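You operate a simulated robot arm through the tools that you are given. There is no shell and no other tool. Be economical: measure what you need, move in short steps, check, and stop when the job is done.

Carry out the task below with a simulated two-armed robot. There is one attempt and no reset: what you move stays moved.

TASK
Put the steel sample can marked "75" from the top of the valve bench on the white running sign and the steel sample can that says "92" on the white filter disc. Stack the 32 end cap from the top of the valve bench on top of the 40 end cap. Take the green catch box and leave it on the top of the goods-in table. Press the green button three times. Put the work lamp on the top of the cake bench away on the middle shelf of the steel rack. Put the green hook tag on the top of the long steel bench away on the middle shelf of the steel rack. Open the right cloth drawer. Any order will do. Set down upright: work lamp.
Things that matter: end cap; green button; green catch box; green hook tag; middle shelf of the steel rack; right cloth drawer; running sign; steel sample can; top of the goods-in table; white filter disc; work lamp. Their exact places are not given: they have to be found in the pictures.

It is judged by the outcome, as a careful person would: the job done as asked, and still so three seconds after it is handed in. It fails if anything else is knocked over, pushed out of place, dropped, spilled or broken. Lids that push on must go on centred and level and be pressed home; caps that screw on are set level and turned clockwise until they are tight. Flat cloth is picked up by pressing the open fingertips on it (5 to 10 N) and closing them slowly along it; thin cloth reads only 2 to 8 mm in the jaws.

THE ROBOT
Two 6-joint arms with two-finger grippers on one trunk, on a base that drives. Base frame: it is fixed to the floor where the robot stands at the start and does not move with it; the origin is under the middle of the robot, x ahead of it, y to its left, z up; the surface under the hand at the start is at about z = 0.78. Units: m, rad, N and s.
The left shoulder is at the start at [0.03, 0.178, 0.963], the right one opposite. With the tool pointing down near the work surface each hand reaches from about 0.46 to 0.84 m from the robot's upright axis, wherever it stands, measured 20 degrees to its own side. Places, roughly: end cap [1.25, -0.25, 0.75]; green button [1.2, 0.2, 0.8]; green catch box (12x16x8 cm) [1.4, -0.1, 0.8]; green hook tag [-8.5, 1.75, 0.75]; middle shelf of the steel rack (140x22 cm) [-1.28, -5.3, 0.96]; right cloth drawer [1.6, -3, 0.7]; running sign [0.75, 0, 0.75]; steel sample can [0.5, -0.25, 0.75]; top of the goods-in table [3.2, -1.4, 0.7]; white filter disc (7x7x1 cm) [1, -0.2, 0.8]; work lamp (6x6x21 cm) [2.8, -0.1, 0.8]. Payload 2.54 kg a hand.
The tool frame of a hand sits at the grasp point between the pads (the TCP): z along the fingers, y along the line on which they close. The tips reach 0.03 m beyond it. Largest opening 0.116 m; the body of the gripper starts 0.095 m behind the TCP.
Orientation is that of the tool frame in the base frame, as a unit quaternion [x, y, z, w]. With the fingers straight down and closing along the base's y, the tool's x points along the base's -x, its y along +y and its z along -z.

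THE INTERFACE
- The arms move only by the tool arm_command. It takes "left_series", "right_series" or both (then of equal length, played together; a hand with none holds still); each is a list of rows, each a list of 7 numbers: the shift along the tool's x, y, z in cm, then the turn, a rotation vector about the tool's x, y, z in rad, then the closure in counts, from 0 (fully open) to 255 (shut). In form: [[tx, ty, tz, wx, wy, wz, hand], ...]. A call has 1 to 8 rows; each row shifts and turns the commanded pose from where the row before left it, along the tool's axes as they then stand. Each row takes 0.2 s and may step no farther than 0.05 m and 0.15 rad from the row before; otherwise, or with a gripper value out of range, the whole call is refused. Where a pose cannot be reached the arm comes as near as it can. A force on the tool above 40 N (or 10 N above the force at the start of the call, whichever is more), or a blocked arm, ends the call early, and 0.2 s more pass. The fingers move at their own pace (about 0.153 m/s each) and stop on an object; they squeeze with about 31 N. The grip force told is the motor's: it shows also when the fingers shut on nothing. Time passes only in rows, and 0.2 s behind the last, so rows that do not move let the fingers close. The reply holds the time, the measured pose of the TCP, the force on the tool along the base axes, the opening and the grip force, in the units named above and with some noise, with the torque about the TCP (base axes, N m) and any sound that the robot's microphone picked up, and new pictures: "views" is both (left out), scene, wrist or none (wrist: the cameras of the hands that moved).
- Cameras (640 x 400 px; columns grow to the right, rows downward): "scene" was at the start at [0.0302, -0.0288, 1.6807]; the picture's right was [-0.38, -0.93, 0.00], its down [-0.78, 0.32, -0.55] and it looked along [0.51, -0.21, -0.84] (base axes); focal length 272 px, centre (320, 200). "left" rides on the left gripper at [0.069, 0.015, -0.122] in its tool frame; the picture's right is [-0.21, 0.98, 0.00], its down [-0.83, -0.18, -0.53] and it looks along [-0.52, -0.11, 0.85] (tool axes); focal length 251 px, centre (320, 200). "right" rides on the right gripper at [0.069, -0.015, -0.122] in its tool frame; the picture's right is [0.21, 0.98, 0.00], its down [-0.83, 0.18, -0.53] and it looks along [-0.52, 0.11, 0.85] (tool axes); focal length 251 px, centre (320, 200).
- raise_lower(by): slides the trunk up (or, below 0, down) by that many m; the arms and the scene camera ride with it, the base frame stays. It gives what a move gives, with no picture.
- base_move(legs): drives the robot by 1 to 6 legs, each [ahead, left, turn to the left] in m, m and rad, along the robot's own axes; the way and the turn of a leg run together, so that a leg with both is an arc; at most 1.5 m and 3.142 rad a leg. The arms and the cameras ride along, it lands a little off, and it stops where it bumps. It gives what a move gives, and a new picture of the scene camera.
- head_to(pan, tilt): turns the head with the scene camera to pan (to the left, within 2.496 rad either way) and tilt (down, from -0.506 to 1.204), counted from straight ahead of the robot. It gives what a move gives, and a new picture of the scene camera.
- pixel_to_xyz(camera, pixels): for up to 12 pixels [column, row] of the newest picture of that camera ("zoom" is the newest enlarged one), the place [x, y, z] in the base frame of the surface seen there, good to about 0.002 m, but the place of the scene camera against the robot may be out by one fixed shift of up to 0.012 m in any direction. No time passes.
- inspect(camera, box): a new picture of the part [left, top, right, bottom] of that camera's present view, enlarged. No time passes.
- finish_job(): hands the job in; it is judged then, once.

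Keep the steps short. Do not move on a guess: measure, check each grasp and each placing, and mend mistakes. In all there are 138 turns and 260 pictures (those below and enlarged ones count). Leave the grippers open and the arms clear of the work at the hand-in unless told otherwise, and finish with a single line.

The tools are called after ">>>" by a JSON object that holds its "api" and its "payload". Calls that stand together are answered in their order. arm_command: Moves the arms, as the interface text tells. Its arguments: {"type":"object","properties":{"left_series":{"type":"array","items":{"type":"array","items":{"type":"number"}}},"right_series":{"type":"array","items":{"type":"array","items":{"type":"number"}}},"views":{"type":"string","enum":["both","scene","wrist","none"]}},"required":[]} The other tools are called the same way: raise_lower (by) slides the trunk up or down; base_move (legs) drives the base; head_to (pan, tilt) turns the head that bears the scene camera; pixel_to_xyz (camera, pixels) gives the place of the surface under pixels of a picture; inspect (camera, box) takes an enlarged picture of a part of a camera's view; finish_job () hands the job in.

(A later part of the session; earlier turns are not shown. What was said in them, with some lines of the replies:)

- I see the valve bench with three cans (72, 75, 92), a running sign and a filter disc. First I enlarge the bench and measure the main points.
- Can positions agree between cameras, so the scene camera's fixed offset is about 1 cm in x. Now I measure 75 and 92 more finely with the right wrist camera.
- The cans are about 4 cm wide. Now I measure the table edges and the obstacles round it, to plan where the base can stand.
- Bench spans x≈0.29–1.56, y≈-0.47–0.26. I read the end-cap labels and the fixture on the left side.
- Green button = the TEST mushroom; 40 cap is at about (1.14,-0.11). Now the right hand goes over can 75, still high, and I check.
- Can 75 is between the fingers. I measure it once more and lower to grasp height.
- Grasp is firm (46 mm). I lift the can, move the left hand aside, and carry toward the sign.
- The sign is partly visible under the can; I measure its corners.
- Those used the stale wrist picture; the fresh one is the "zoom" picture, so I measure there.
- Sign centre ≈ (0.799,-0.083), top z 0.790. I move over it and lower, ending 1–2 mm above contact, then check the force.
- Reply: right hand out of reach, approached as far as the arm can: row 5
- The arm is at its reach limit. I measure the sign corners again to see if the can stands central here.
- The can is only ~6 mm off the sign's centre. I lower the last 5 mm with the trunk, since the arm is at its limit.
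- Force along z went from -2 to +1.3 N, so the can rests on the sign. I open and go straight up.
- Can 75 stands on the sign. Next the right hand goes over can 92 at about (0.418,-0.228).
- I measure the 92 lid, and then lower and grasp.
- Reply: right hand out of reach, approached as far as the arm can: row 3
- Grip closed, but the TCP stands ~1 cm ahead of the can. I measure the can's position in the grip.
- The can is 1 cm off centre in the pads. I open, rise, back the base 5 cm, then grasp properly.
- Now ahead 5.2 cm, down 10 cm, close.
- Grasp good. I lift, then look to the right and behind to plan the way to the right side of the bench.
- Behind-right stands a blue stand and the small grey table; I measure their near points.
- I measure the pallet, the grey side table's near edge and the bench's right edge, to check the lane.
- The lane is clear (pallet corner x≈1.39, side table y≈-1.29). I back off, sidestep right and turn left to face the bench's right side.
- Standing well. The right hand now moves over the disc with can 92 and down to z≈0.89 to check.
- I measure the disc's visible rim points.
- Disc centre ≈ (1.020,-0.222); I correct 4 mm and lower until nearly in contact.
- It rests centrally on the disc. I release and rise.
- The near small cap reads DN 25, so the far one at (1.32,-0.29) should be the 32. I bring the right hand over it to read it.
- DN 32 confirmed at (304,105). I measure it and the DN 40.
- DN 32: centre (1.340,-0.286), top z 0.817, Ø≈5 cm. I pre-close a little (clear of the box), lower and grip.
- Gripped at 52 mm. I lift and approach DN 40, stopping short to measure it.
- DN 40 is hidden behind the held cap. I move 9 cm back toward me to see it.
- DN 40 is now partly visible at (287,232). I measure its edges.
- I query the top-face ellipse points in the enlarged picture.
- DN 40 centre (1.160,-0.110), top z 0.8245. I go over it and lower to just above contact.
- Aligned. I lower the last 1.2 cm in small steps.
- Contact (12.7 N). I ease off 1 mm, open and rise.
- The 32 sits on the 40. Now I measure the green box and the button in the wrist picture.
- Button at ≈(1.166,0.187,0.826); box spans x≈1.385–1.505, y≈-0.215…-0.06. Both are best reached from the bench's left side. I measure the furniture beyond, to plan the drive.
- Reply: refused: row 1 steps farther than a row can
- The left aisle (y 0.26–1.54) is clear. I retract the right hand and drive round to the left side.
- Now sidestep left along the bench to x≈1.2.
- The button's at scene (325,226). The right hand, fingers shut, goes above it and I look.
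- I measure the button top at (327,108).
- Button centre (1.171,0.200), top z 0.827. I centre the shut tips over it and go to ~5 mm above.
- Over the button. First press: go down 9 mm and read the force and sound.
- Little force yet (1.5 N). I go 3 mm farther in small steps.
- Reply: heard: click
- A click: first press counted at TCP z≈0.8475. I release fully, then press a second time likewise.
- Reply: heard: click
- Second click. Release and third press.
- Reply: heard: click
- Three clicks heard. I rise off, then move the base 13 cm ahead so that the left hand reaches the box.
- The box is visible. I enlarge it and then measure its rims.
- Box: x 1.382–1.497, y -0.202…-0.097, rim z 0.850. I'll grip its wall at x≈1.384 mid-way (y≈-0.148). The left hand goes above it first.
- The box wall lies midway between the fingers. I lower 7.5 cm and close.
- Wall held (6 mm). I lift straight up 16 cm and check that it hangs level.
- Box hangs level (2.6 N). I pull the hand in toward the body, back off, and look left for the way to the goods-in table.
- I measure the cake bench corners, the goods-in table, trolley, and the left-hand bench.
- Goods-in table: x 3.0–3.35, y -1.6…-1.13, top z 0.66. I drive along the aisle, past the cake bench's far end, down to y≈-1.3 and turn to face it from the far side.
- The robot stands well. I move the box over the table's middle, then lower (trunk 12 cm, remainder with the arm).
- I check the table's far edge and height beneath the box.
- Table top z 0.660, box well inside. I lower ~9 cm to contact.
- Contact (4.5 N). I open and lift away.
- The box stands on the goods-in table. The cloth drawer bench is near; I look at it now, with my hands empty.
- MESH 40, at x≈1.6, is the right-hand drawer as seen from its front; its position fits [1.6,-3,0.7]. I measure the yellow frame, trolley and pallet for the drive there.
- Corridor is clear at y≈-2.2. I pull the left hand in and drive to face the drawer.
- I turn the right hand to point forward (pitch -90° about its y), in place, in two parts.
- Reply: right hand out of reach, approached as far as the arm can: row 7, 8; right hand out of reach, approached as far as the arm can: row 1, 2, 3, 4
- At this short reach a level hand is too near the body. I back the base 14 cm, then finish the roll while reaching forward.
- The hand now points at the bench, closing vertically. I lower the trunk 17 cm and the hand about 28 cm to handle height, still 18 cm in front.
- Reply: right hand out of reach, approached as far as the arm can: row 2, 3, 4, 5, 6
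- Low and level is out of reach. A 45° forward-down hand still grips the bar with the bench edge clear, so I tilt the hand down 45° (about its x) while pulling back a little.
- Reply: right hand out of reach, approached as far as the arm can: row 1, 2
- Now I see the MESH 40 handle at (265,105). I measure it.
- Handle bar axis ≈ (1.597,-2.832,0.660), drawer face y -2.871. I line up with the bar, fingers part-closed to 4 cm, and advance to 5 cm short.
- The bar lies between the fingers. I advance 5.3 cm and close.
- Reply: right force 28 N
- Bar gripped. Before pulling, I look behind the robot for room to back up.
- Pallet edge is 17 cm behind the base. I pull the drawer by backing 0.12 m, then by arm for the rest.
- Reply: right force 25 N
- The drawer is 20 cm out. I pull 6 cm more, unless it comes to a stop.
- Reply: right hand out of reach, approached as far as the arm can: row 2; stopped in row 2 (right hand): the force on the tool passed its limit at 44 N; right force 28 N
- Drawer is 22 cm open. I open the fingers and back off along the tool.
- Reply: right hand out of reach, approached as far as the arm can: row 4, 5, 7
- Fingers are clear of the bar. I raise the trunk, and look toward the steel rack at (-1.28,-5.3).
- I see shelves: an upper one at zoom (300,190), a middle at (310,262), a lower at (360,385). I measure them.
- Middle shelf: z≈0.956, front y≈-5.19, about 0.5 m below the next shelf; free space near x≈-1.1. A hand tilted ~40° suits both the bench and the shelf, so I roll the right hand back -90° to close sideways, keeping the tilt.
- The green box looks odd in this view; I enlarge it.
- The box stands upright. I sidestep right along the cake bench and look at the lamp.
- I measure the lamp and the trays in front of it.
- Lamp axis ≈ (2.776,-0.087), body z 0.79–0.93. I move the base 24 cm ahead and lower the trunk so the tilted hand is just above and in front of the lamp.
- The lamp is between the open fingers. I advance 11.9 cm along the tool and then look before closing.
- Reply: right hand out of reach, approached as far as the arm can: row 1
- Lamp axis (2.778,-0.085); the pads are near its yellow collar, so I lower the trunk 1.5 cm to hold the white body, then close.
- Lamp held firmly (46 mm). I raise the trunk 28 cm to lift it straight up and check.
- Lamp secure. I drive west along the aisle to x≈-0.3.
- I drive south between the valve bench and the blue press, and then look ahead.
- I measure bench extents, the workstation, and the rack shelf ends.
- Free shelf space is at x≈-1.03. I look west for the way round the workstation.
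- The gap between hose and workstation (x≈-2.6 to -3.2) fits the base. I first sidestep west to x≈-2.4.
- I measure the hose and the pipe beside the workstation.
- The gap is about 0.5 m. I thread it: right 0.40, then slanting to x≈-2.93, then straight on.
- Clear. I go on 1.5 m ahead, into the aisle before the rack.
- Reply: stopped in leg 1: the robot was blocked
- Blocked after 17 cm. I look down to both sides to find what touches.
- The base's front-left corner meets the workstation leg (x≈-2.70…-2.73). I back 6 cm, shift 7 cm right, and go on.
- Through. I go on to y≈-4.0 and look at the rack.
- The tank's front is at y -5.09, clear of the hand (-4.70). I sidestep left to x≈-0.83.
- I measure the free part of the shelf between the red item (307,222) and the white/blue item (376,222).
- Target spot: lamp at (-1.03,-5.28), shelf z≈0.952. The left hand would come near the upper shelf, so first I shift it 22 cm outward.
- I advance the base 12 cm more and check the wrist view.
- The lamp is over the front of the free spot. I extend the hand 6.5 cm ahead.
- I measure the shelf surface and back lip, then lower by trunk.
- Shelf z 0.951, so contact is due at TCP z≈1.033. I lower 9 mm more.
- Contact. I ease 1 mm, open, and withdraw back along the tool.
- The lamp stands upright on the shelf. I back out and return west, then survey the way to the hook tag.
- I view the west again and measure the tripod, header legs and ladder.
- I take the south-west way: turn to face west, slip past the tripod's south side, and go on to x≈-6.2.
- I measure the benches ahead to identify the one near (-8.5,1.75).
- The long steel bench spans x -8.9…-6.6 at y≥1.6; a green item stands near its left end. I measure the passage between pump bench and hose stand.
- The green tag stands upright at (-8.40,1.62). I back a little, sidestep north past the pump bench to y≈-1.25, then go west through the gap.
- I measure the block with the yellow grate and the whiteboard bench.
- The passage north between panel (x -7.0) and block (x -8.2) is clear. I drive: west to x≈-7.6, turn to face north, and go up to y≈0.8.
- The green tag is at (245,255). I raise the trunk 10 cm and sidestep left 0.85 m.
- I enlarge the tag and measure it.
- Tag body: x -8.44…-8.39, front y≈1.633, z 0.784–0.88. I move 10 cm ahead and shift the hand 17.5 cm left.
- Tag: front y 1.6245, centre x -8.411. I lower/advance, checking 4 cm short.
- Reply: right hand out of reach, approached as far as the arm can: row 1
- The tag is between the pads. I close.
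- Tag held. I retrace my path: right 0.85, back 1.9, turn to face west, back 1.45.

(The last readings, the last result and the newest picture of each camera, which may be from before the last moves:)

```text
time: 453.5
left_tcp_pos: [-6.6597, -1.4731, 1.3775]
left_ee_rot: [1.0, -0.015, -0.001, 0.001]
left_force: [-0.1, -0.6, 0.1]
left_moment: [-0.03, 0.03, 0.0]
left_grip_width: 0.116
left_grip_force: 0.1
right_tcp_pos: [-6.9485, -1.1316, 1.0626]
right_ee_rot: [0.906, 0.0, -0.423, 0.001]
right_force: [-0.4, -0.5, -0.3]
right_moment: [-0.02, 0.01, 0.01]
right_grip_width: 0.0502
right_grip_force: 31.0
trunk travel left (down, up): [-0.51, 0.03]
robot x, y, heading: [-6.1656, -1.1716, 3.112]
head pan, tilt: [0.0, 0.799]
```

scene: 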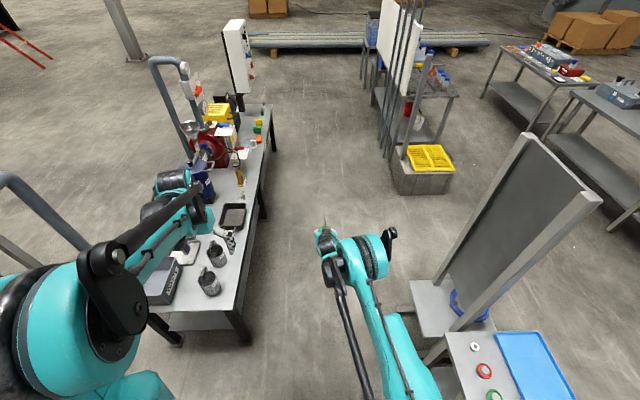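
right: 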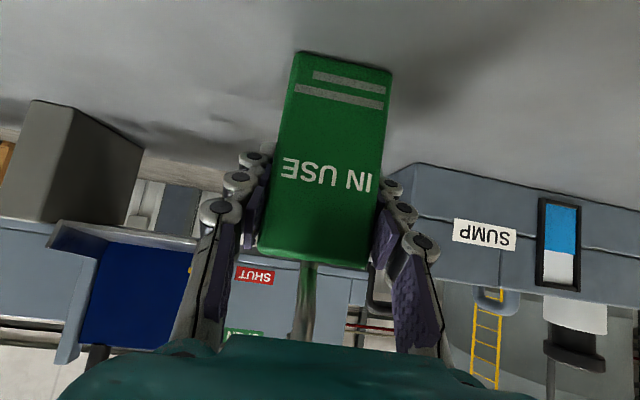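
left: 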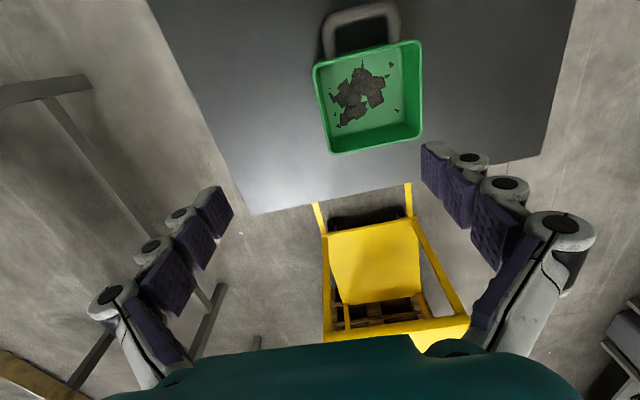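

Same corridor back: sidestep south to y≈-5.1, then reverse east to x≈-3.3.

>>> {"api": "base_move", "payload": {"legs": [[-0.05, 0, 0.025], [0, 1.4, 0], [0, 1.4, 0], [0, 1.17, 0], [-1.45, 0, 0], [-1.42, 0, 0]]}}

>>> {"api": "base_move", "payload": {"legs": [[-0.25, -1.1, 0], [0, 0, 1.571]]}}

```text
time: 486.4
left_tcp_pos: [-3.7827, -5.5078, 1.3779]
left_ee_rot: [1.0, -0.017, 0.0, 0.0]
left_force: [0.4, -0.3, -0.1]
left_moment: [0.0, 0.0, 0.0]
left_grip_width: 0.1159
left_grip_force: 0.1
right_tcp_pos: [-4.0698, -5.165, 1.063]
right_ee_rot: [0.906, -0.002, -0.422, 0.0]
right_force: [-0.9, 0.6, -0.6]
right_moment: [0.0, -0.01, 0.0]
right_grip_width: 0.0501
right_grip_force: 31.0
trunk travel left (down, up): [-0.51, 0.03]
robot x, y, heading: [-3.2863, -5.2131, 3.107]
head pan, tilt: [0.0, 0.799]
```

scene: 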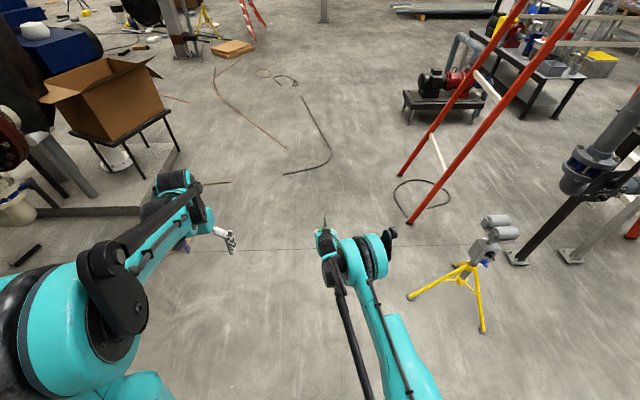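

```text
time: 496.1
left_tcp_pos: [-2.6965, -4.5954, 1.3769]
left_ee_rot: [0.719, 0.695, 0.0, 0.0]
left_force: [-0.3, 0.0, 0.1]
left_moment: [0.01, -0.01, -0.03]
left_grip_width: 0.1158
left_grip_force: 0.0
right_tcp_pos: [-3.0401, -4.8837, 1.0623]
right_ee_rot: [0.642, 0.639, -0.299, 0.3]
right_force: [0.2, -0.3, -1.2]
right_moment: [0.0, 0.01, 0.02]
right_grip_width: 0.0502
right_grip_force: 31.0
trunk travel left (down, up): [-0.51, 0.03]
robot x, y, heading: [-2.9894, -4.0996, -1.603]
head pan, tilt: [0.0, 0.799]
```

scene: 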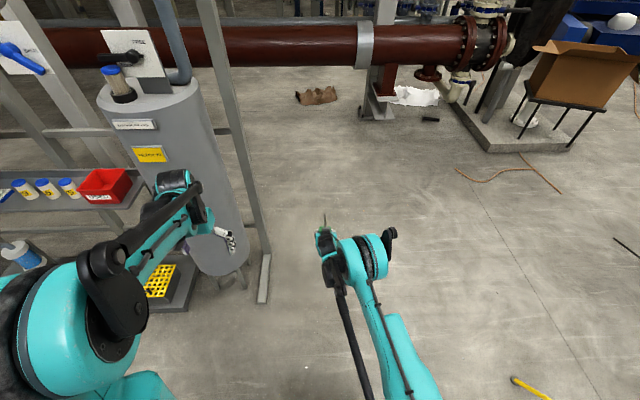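

I back to y≈-3.95, pull the left hand in 12 cm (to stay clear of the upper shelf), and sidestep left.

>>> {"api": "arm_command", "payload": {"left_series": [[3, 0, 0, 0, 0, 0, 0], [3, 0, 0, 0, 0, 0, 0], [3, 0, 0, 0, 0, 0, 0], [3, 0, 0, 0, 0, 0, 0], [0, 0, 0, 0, 0, 0, 0]], "views": "none"}}

>>> {"api": "base_move", "payload": {"legs": [[-0.15, 0, 0.032], [0, 0.95, 0], [0, 0.9, 0]]}}

>>> {"api": "head_to", "payload": {"pan": -0.1, "tilt": 0.6}}

```text
time: 497.3
left_tcp_pos: [-2.6929, -4.4761, 1.3754]
left_ee_rot: [0.718, 0.696, 0.001, 0.001]
left_force: [-0.1, -0.1, 0.3]
left_moment: [0.05, 0.02, 0.01]
left_grip_width: 0.1161
left_grip_force: 0.0
right_tcp_pos: [-3.0397, -4.8844, 1.0617]
right_ee_rot: [0.642, 0.639, -0.299, 0.299]
right_force: [0.1, -0.3, -1.8]
right_moment: [0.01, 0.03, 0.05]
right_grip_width: 0.0501
right_grip_force: 31.0
trunk travel left (down, up): [-0.51, 0.03]
robot x, y, heading: [-2.9953, -4.1035, -1.603]
head pan, tilt: [0.0, 0.799]
```

```text
time: 507.7
left_tcp_pos: [-0.8047, -4.3178, 1.3772]
left_ee_rot: [0.709, 0.705, 0.001, 0.001]
left_force: [-0.3, -1.1, -0.1]
left_moment: [0.01, -0.03, -0.01]
left_grip_width: 0.1159
left_grip_force: 0.0
right_tcp_pos: [-1.1393, -4.7357, 1.0634]
right_ee_rot: [0.633, 0.648, -0.295, 0.304]
right_force: [-0.2, -0.9, -1.5]
right_moment: [-0.05, -0.01, 0.02]
right_grip_width: 0.0503
right_grip_force: 30.9
trunk travel left (down, up): [-0.51, 0.03]
robot x, y, heading: [-1.1098, -3.9525, -1.577]
head pan, tilt: [0.0, 0.799]
```

scene: 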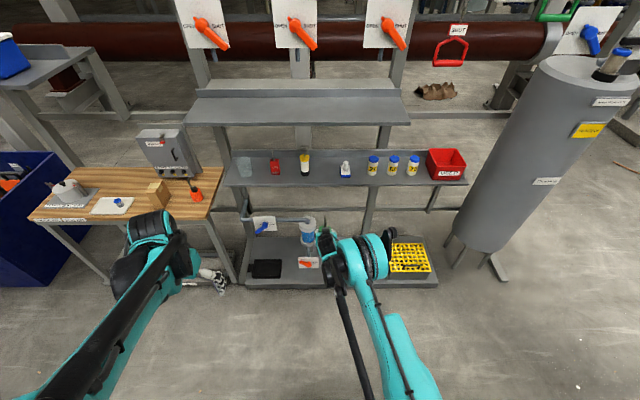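

```text
time: 508.4
left_tcp_pos: [-0.8043, -4.3178, 1.3765]
left_ee_rot: [0.709, 0.705, 0.0, 0.0]
left_force: [0.5, 0.3, 0.3]
left_moment: [0.0, -0.02, -0.02]
left_grip_width: 0.1159
left_grip_force: 0.2
right_tcp_pos: [-1.1401, -4.7354, 1.0629]
right_ee_rot: [0.634, 0.648, -0.294, 0.303]
right_force: [0.9, 0.5, -0.8]
right_moment: [0.02, -0.01, 0.03]
right_grip_width: 0.0505
right_grip_force: 31.3
trunk travel left (down, up): [-0.51, 0.03]
robot x, y, heading: [-1.1111, -3.9481, -1.58]
head pan, tilt: [-0.099, 0.6]
```

scene: 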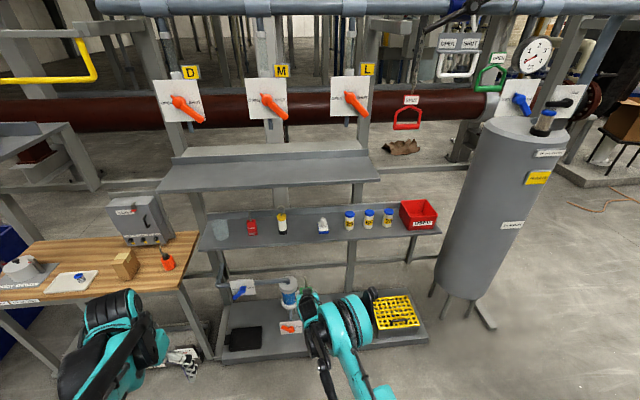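

I measure the gap between the lamp (283,230) and the white/blue item (323,228).

>>> {"api": "pixel_to_xyz", "payload": {"camera": "scene", "pixels": [[283, 230], [303, 228], [303, 238], [318, 230], [328, 230], [303, 218], [345, 226], [278, 226]]}}

>>> {"api": "inspect", "payload": {"camera": "scene", "box": [200, 190, 360, 280]}}

```text
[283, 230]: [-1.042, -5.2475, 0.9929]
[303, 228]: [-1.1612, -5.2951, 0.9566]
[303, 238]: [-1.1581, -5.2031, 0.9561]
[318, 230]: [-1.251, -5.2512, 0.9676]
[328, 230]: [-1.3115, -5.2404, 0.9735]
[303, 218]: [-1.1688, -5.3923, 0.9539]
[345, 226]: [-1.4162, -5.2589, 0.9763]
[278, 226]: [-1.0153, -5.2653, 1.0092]
```

```text
4.00 times, centred on (280, 235) of scene
```

zoom: 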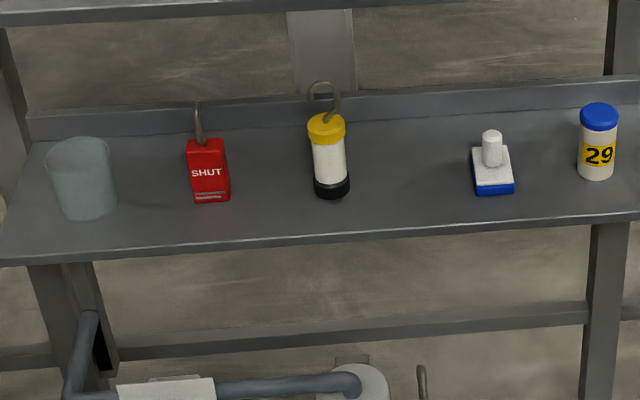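

The gap's middle is x≈-1.155. I drive ahead 0.40 with a 1.5 cm shift and check.

>>> {"api": "base_move", "payload": {"legs": [[0.4, -0.018, 0.006]]}}

>>> {"api": "inspect", "payload": {"camera": "right", "box": [0, 0, 640, 400]}}

```text
time: 510.9
left_tcp_pos: [-0.8201, -4.7115, 1.3766]
left_ee_rot: [0.706, 0.708, 0.001, 0.0]
left_force: [0.2, 0.1, 0.4]
left_moment: [0.01, 0.01, 0.0]
left_grip_width: 0.1159
left_grip_force: 0.1
right_tcp_pos: [-1.151, -5.1321, 1.0637]
right_ee_rot: [0.631, 0.651, -0.293, 0.305]
right_force: [0.8, 0.0, -1.5]
right_moment: [-0.02, 0.03, -0.01]
right_grip_width: 0.0502
right_grip_force: 30.7
trunk travel left (down, up): [-0.51, 0.03]
robot x, y, heading: [-1.1321, -4.35, -1.569]
head pan, tilt: [-0.099, 0.6]
```

scene: 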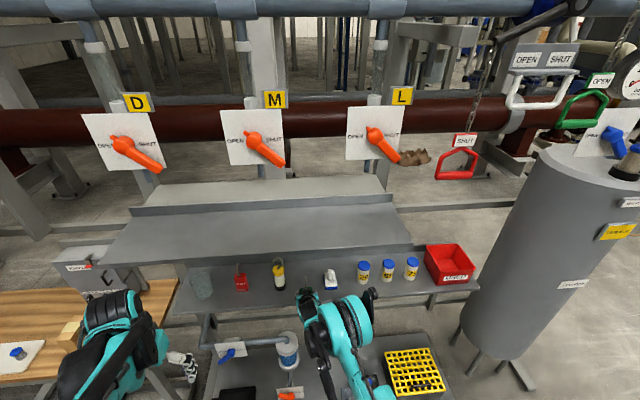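

```text
1.00 times, centred on (320, 200) of right (not enlarged: the box is as wide or as high as the picture)
```

zoom: 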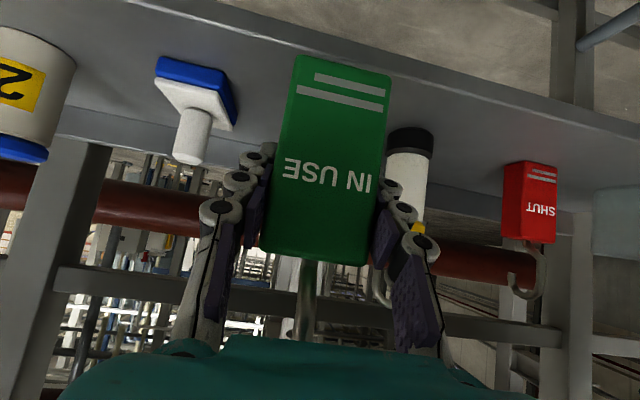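

The gap on both sides looks right. I advance 0.15 m and check again.

>>> {"api": "base_move", "payload": {"legs": [[0.15, 0, 0]]}}

>>> {"api": "inspect", "payload": {"camera": "right", "box": [0, 0, 640, 400]}}

>>> {"api": "pixel_to_xyz", "payload": {"camera": "zoom", "pixels": [[330, 60], [250, 40], [420, 60], [180, 60], [400, 150], [160, 90]]}}

```text
time: 512.3
left_tcp_pos: [-0.819, -4.8604, 1.3772]
left_ee_rot: [0.706, 0.708, 0.001, 0.002]
left_force: [0.0, -0.4, 0.4]
left_moment: [-0.01, 0.0, 0.0]
left_grip_width: 0.116
left_grip_force: 0.2
right_tcp_pos: [-1.1504, -5.2819, 1.0645]
right_ee_rot: [0.63, 0.651, -0.294, 0.305]
right_force: [0.1, 0.1, -1.3]
right_moment: [0.0, -0.06, -0.01]
right_grip_width: 0.0502
right_grip_force: 31.2
trunk travel left (down, up): [-0.51, 0.03]
robot x, y, heading: [-1.1298, -4.5012, -1.57]
head pan, tilt: [-0.099, 0.6]
```

scene: 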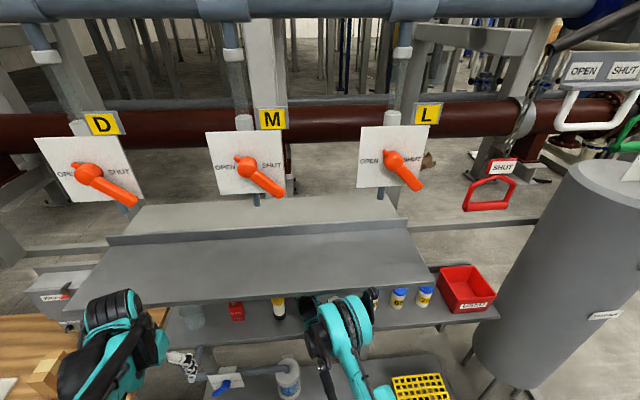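

```text
1.00 times, centred on (320, 200) of right (not enlarged: the box is as wide or as high as the picture)
```

zoom: 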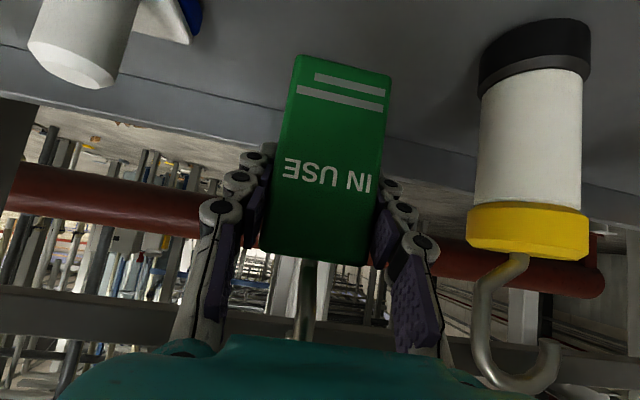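

```text
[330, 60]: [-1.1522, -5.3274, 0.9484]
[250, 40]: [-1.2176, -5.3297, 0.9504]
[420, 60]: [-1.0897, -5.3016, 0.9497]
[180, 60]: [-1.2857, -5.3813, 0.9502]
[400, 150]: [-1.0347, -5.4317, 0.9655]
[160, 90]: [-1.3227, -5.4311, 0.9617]
```

All clear. I lower the trunk 4.6 cm, then in small steps until contact.

>>> {"api": "raise_lower", "payload": {"by": -0.046}}

>>> {"api": "raise_lower", "payload": {"by": -0.004}}

```text
time: 513.2
left_tcp_pos: [-0.8181, -4.861, 1.3313]
left_ee_rot: [0.706, 0.708, 0.0, 0.001]
left_force: [0.0, -0.2, 0.2]
left_moment: [-0.02, 0.04, 0.01]
left_grip_width: 0.1162
left_grip_force: 0.1
right_tcp_pos: [-1.149, -5.2828, 1.0174]
right_ee_rot: [0.63, 0.651, -0.293, 0.305]
right_force: [0.3, 0.7, -1.0]
right_moment: [-0.01, -0.01, 0.01]
right_grip_width: 0.05
right_grip_force: 31.2
trunk travel left (down, up): [-0.464, 0.076]
robot x, y, heading: [-1.1346, -4.495, -1.567]
head pan, tilt: [-0.099, 0.6]
```

```text
time: 513.7
left_tcp_pos: [-0.8197, -4.861, 1.3268]
left_ee_rot: [0.706, 0.708, 0.0, 0.002]
left_force: [0.2, -0.1, -0.7]
left_moment: [-0.02, -0.03, 0.03]
left_grip_width: 0.116
left_grip_force: 0.0
right_tcp_pos: [-1.1501, -5.2828, 1.0142]
right_ee_rot: [0.63, 0.652, -0.293, 0.304]
right_force: [-0.1, 1.5, 4.6]
right_moment: [0.21, 0.12, -0.08]
right_grip_width: 0.0504
right_grip_force: 31.2
trunk travel left (down, up): [-0.46, 0.08]
robot x, y, heading: [-1.1289, -4.4988, -1.569]
head pan, tilt: [-0.099, 0.6]
```

Contact (4.6 N). I open part-way and withdraw straight back.

>>> {"api": "arm_command", "payload": {"right_series": [[0, 0, 0, 0, 0, 0, 130], [0, 0, 0, 0, 0, 0, 80], [0, 0, 0, 0, 0, 0, 80], [2.0, 0, -2.4, 0, 0, 0, 80], [2.0, 0, -2.4, 0, 0, 0, 80], [2.0, 0, -2.4, 0, 0, 0, 80], [0, 0, 0, 0, 0, 0, 80]], "views": "wrist"}}

>>> {"api": "base_move", "payload": {"legs": [[-0.45, 0, 0]]}}

>>> {"api": "inspect", "payload": {"camera": "scene", "box": [180, 180, 480, 320]}}

```text
time: 515.3
left_tcp_pos: [-0.8182, -4.8609, 1.3273]
left_ee_rot: [0.706, 0.709, 0.001, 0.001]
left_force: [0.9, 0.8, 0.0]
left_moment: [0.0, 0.01, -0.02]
left_grip_width: 0.1158
left_grip_force: 0.0
right_tcp_pos: [-1.1453, -5.2114, 1.0164]
right_ee_rot: [0.63, 0.651, -0.293, 0.304]
right_force: [-0.4, 1.1, -0.3]
right_moment: [0.01, -0.01, -0.01]
right_grip_width: 0.0798
right_grip_force: 0.0
right hand out of reach, approached as far as the arm can: row 6
trunk travel left (down, up): [-0.46, 0.08]
robot x, y, heading: [-1.1309, -4.4973, -1.57]
head pan, tilt: [-0.099, 0.6]
```

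right: 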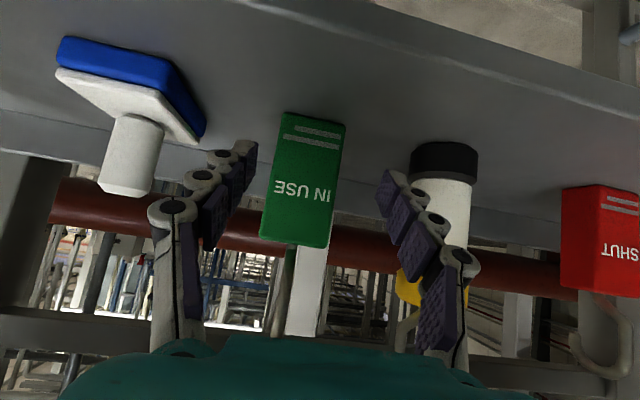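

```text
time: 518.0
left_tcp_pos: [-0.8199, -4.4152, 1.3273]
left_ee_rot: [0.706, 0.708, 0.001, 0.0]
left_force: [0.5, 0.3, 0.4]
left_moment: [-0.04, 0.01, 0.03]
left_grip_width: 0.116
left_grip_force: 0.0
right_tcp_pos: [-1.1461, -4.7656, 1.0151]
right_ee_rot: [0.631, 0.651, -0.293, 0.304]
right_force: [-1.5, -0.2, -0.2]
right_moment: [-0.01, 0.02, -0.05]
right_grip_width: 0.0795
right_grip_force: 0.1
trunk travel left (down, up): [-0.46, 0.08]
robot x, y, heading: [-1.1336, -4.0531, -1.566]
head pan, tilt: [-0.099, 0.6]
```

scene: 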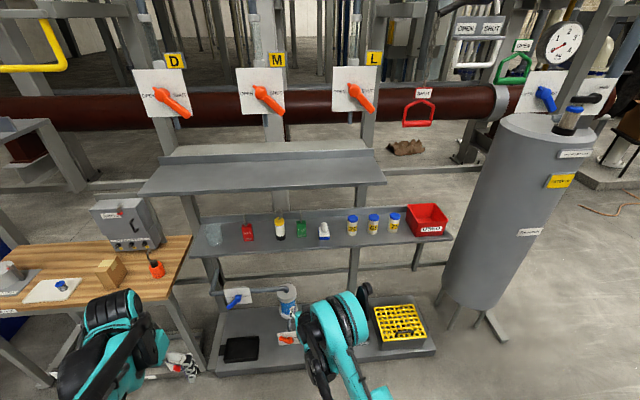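

```text
2.13 times, centred on (330, 250) of scene
```

zoom: 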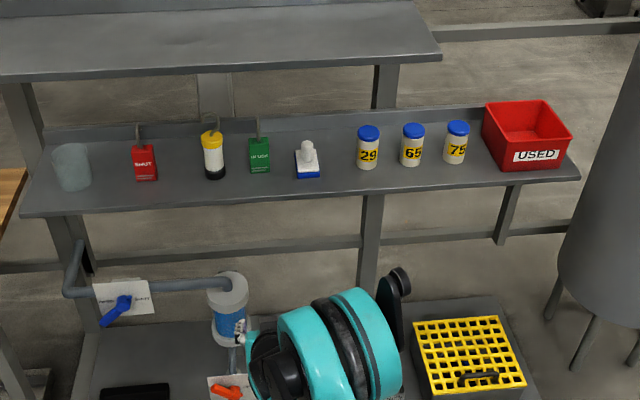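

Lamp and tag both stand on the middle shelf and nothing else was moved. I open the right gripper fully and hand in.

>>> {"api": "arm_command", "payload": {"right_series": [[0, 0, 0, 0, 0, 0, 0], [0, 0, 0, 0, 0, 0, 0]], "views": "none"}}

>>> {"api": "finish_job", "payload": {}}

```text
time: 518.6
left_tcp_pos: [-0.82, -4.4154, 1.3268]
left_ee_rot: [0.706, 0.708, 0.0, 0.001]
left_force: [0.0, -0.6, -0.7]
left_moment: [0.03, -0.02, -0.03]
left_grip_width: 0.1159
left_grip_force: 0.1
right_tcp_pos: [-1.1461, -4.764, 1.0164]
right_ee_rot: [0.63, 0.651, -0.294, 0.304]
right_force: [0.1, -0.6, 0.8]
right_moment: [-0.02, 0.02, 0.04]
right_grip_width: 0.116
right_grip_force: 0.0
trunk travel left (down, up): [-0.46, 0.08]
robot x, y, heading: [-1.1316, -4.0537, -1.57]
head pan, tilt: [-0.099, 0.6]
```

```text
The job is handed in.
```

All seven tasks are done and the job is handed in; the base once nudged a workstation leg on the way to the rack, with no shift seen, and I took the drawer marked "MESH 40" as the right cloth drawer, opening it about 22 cm.
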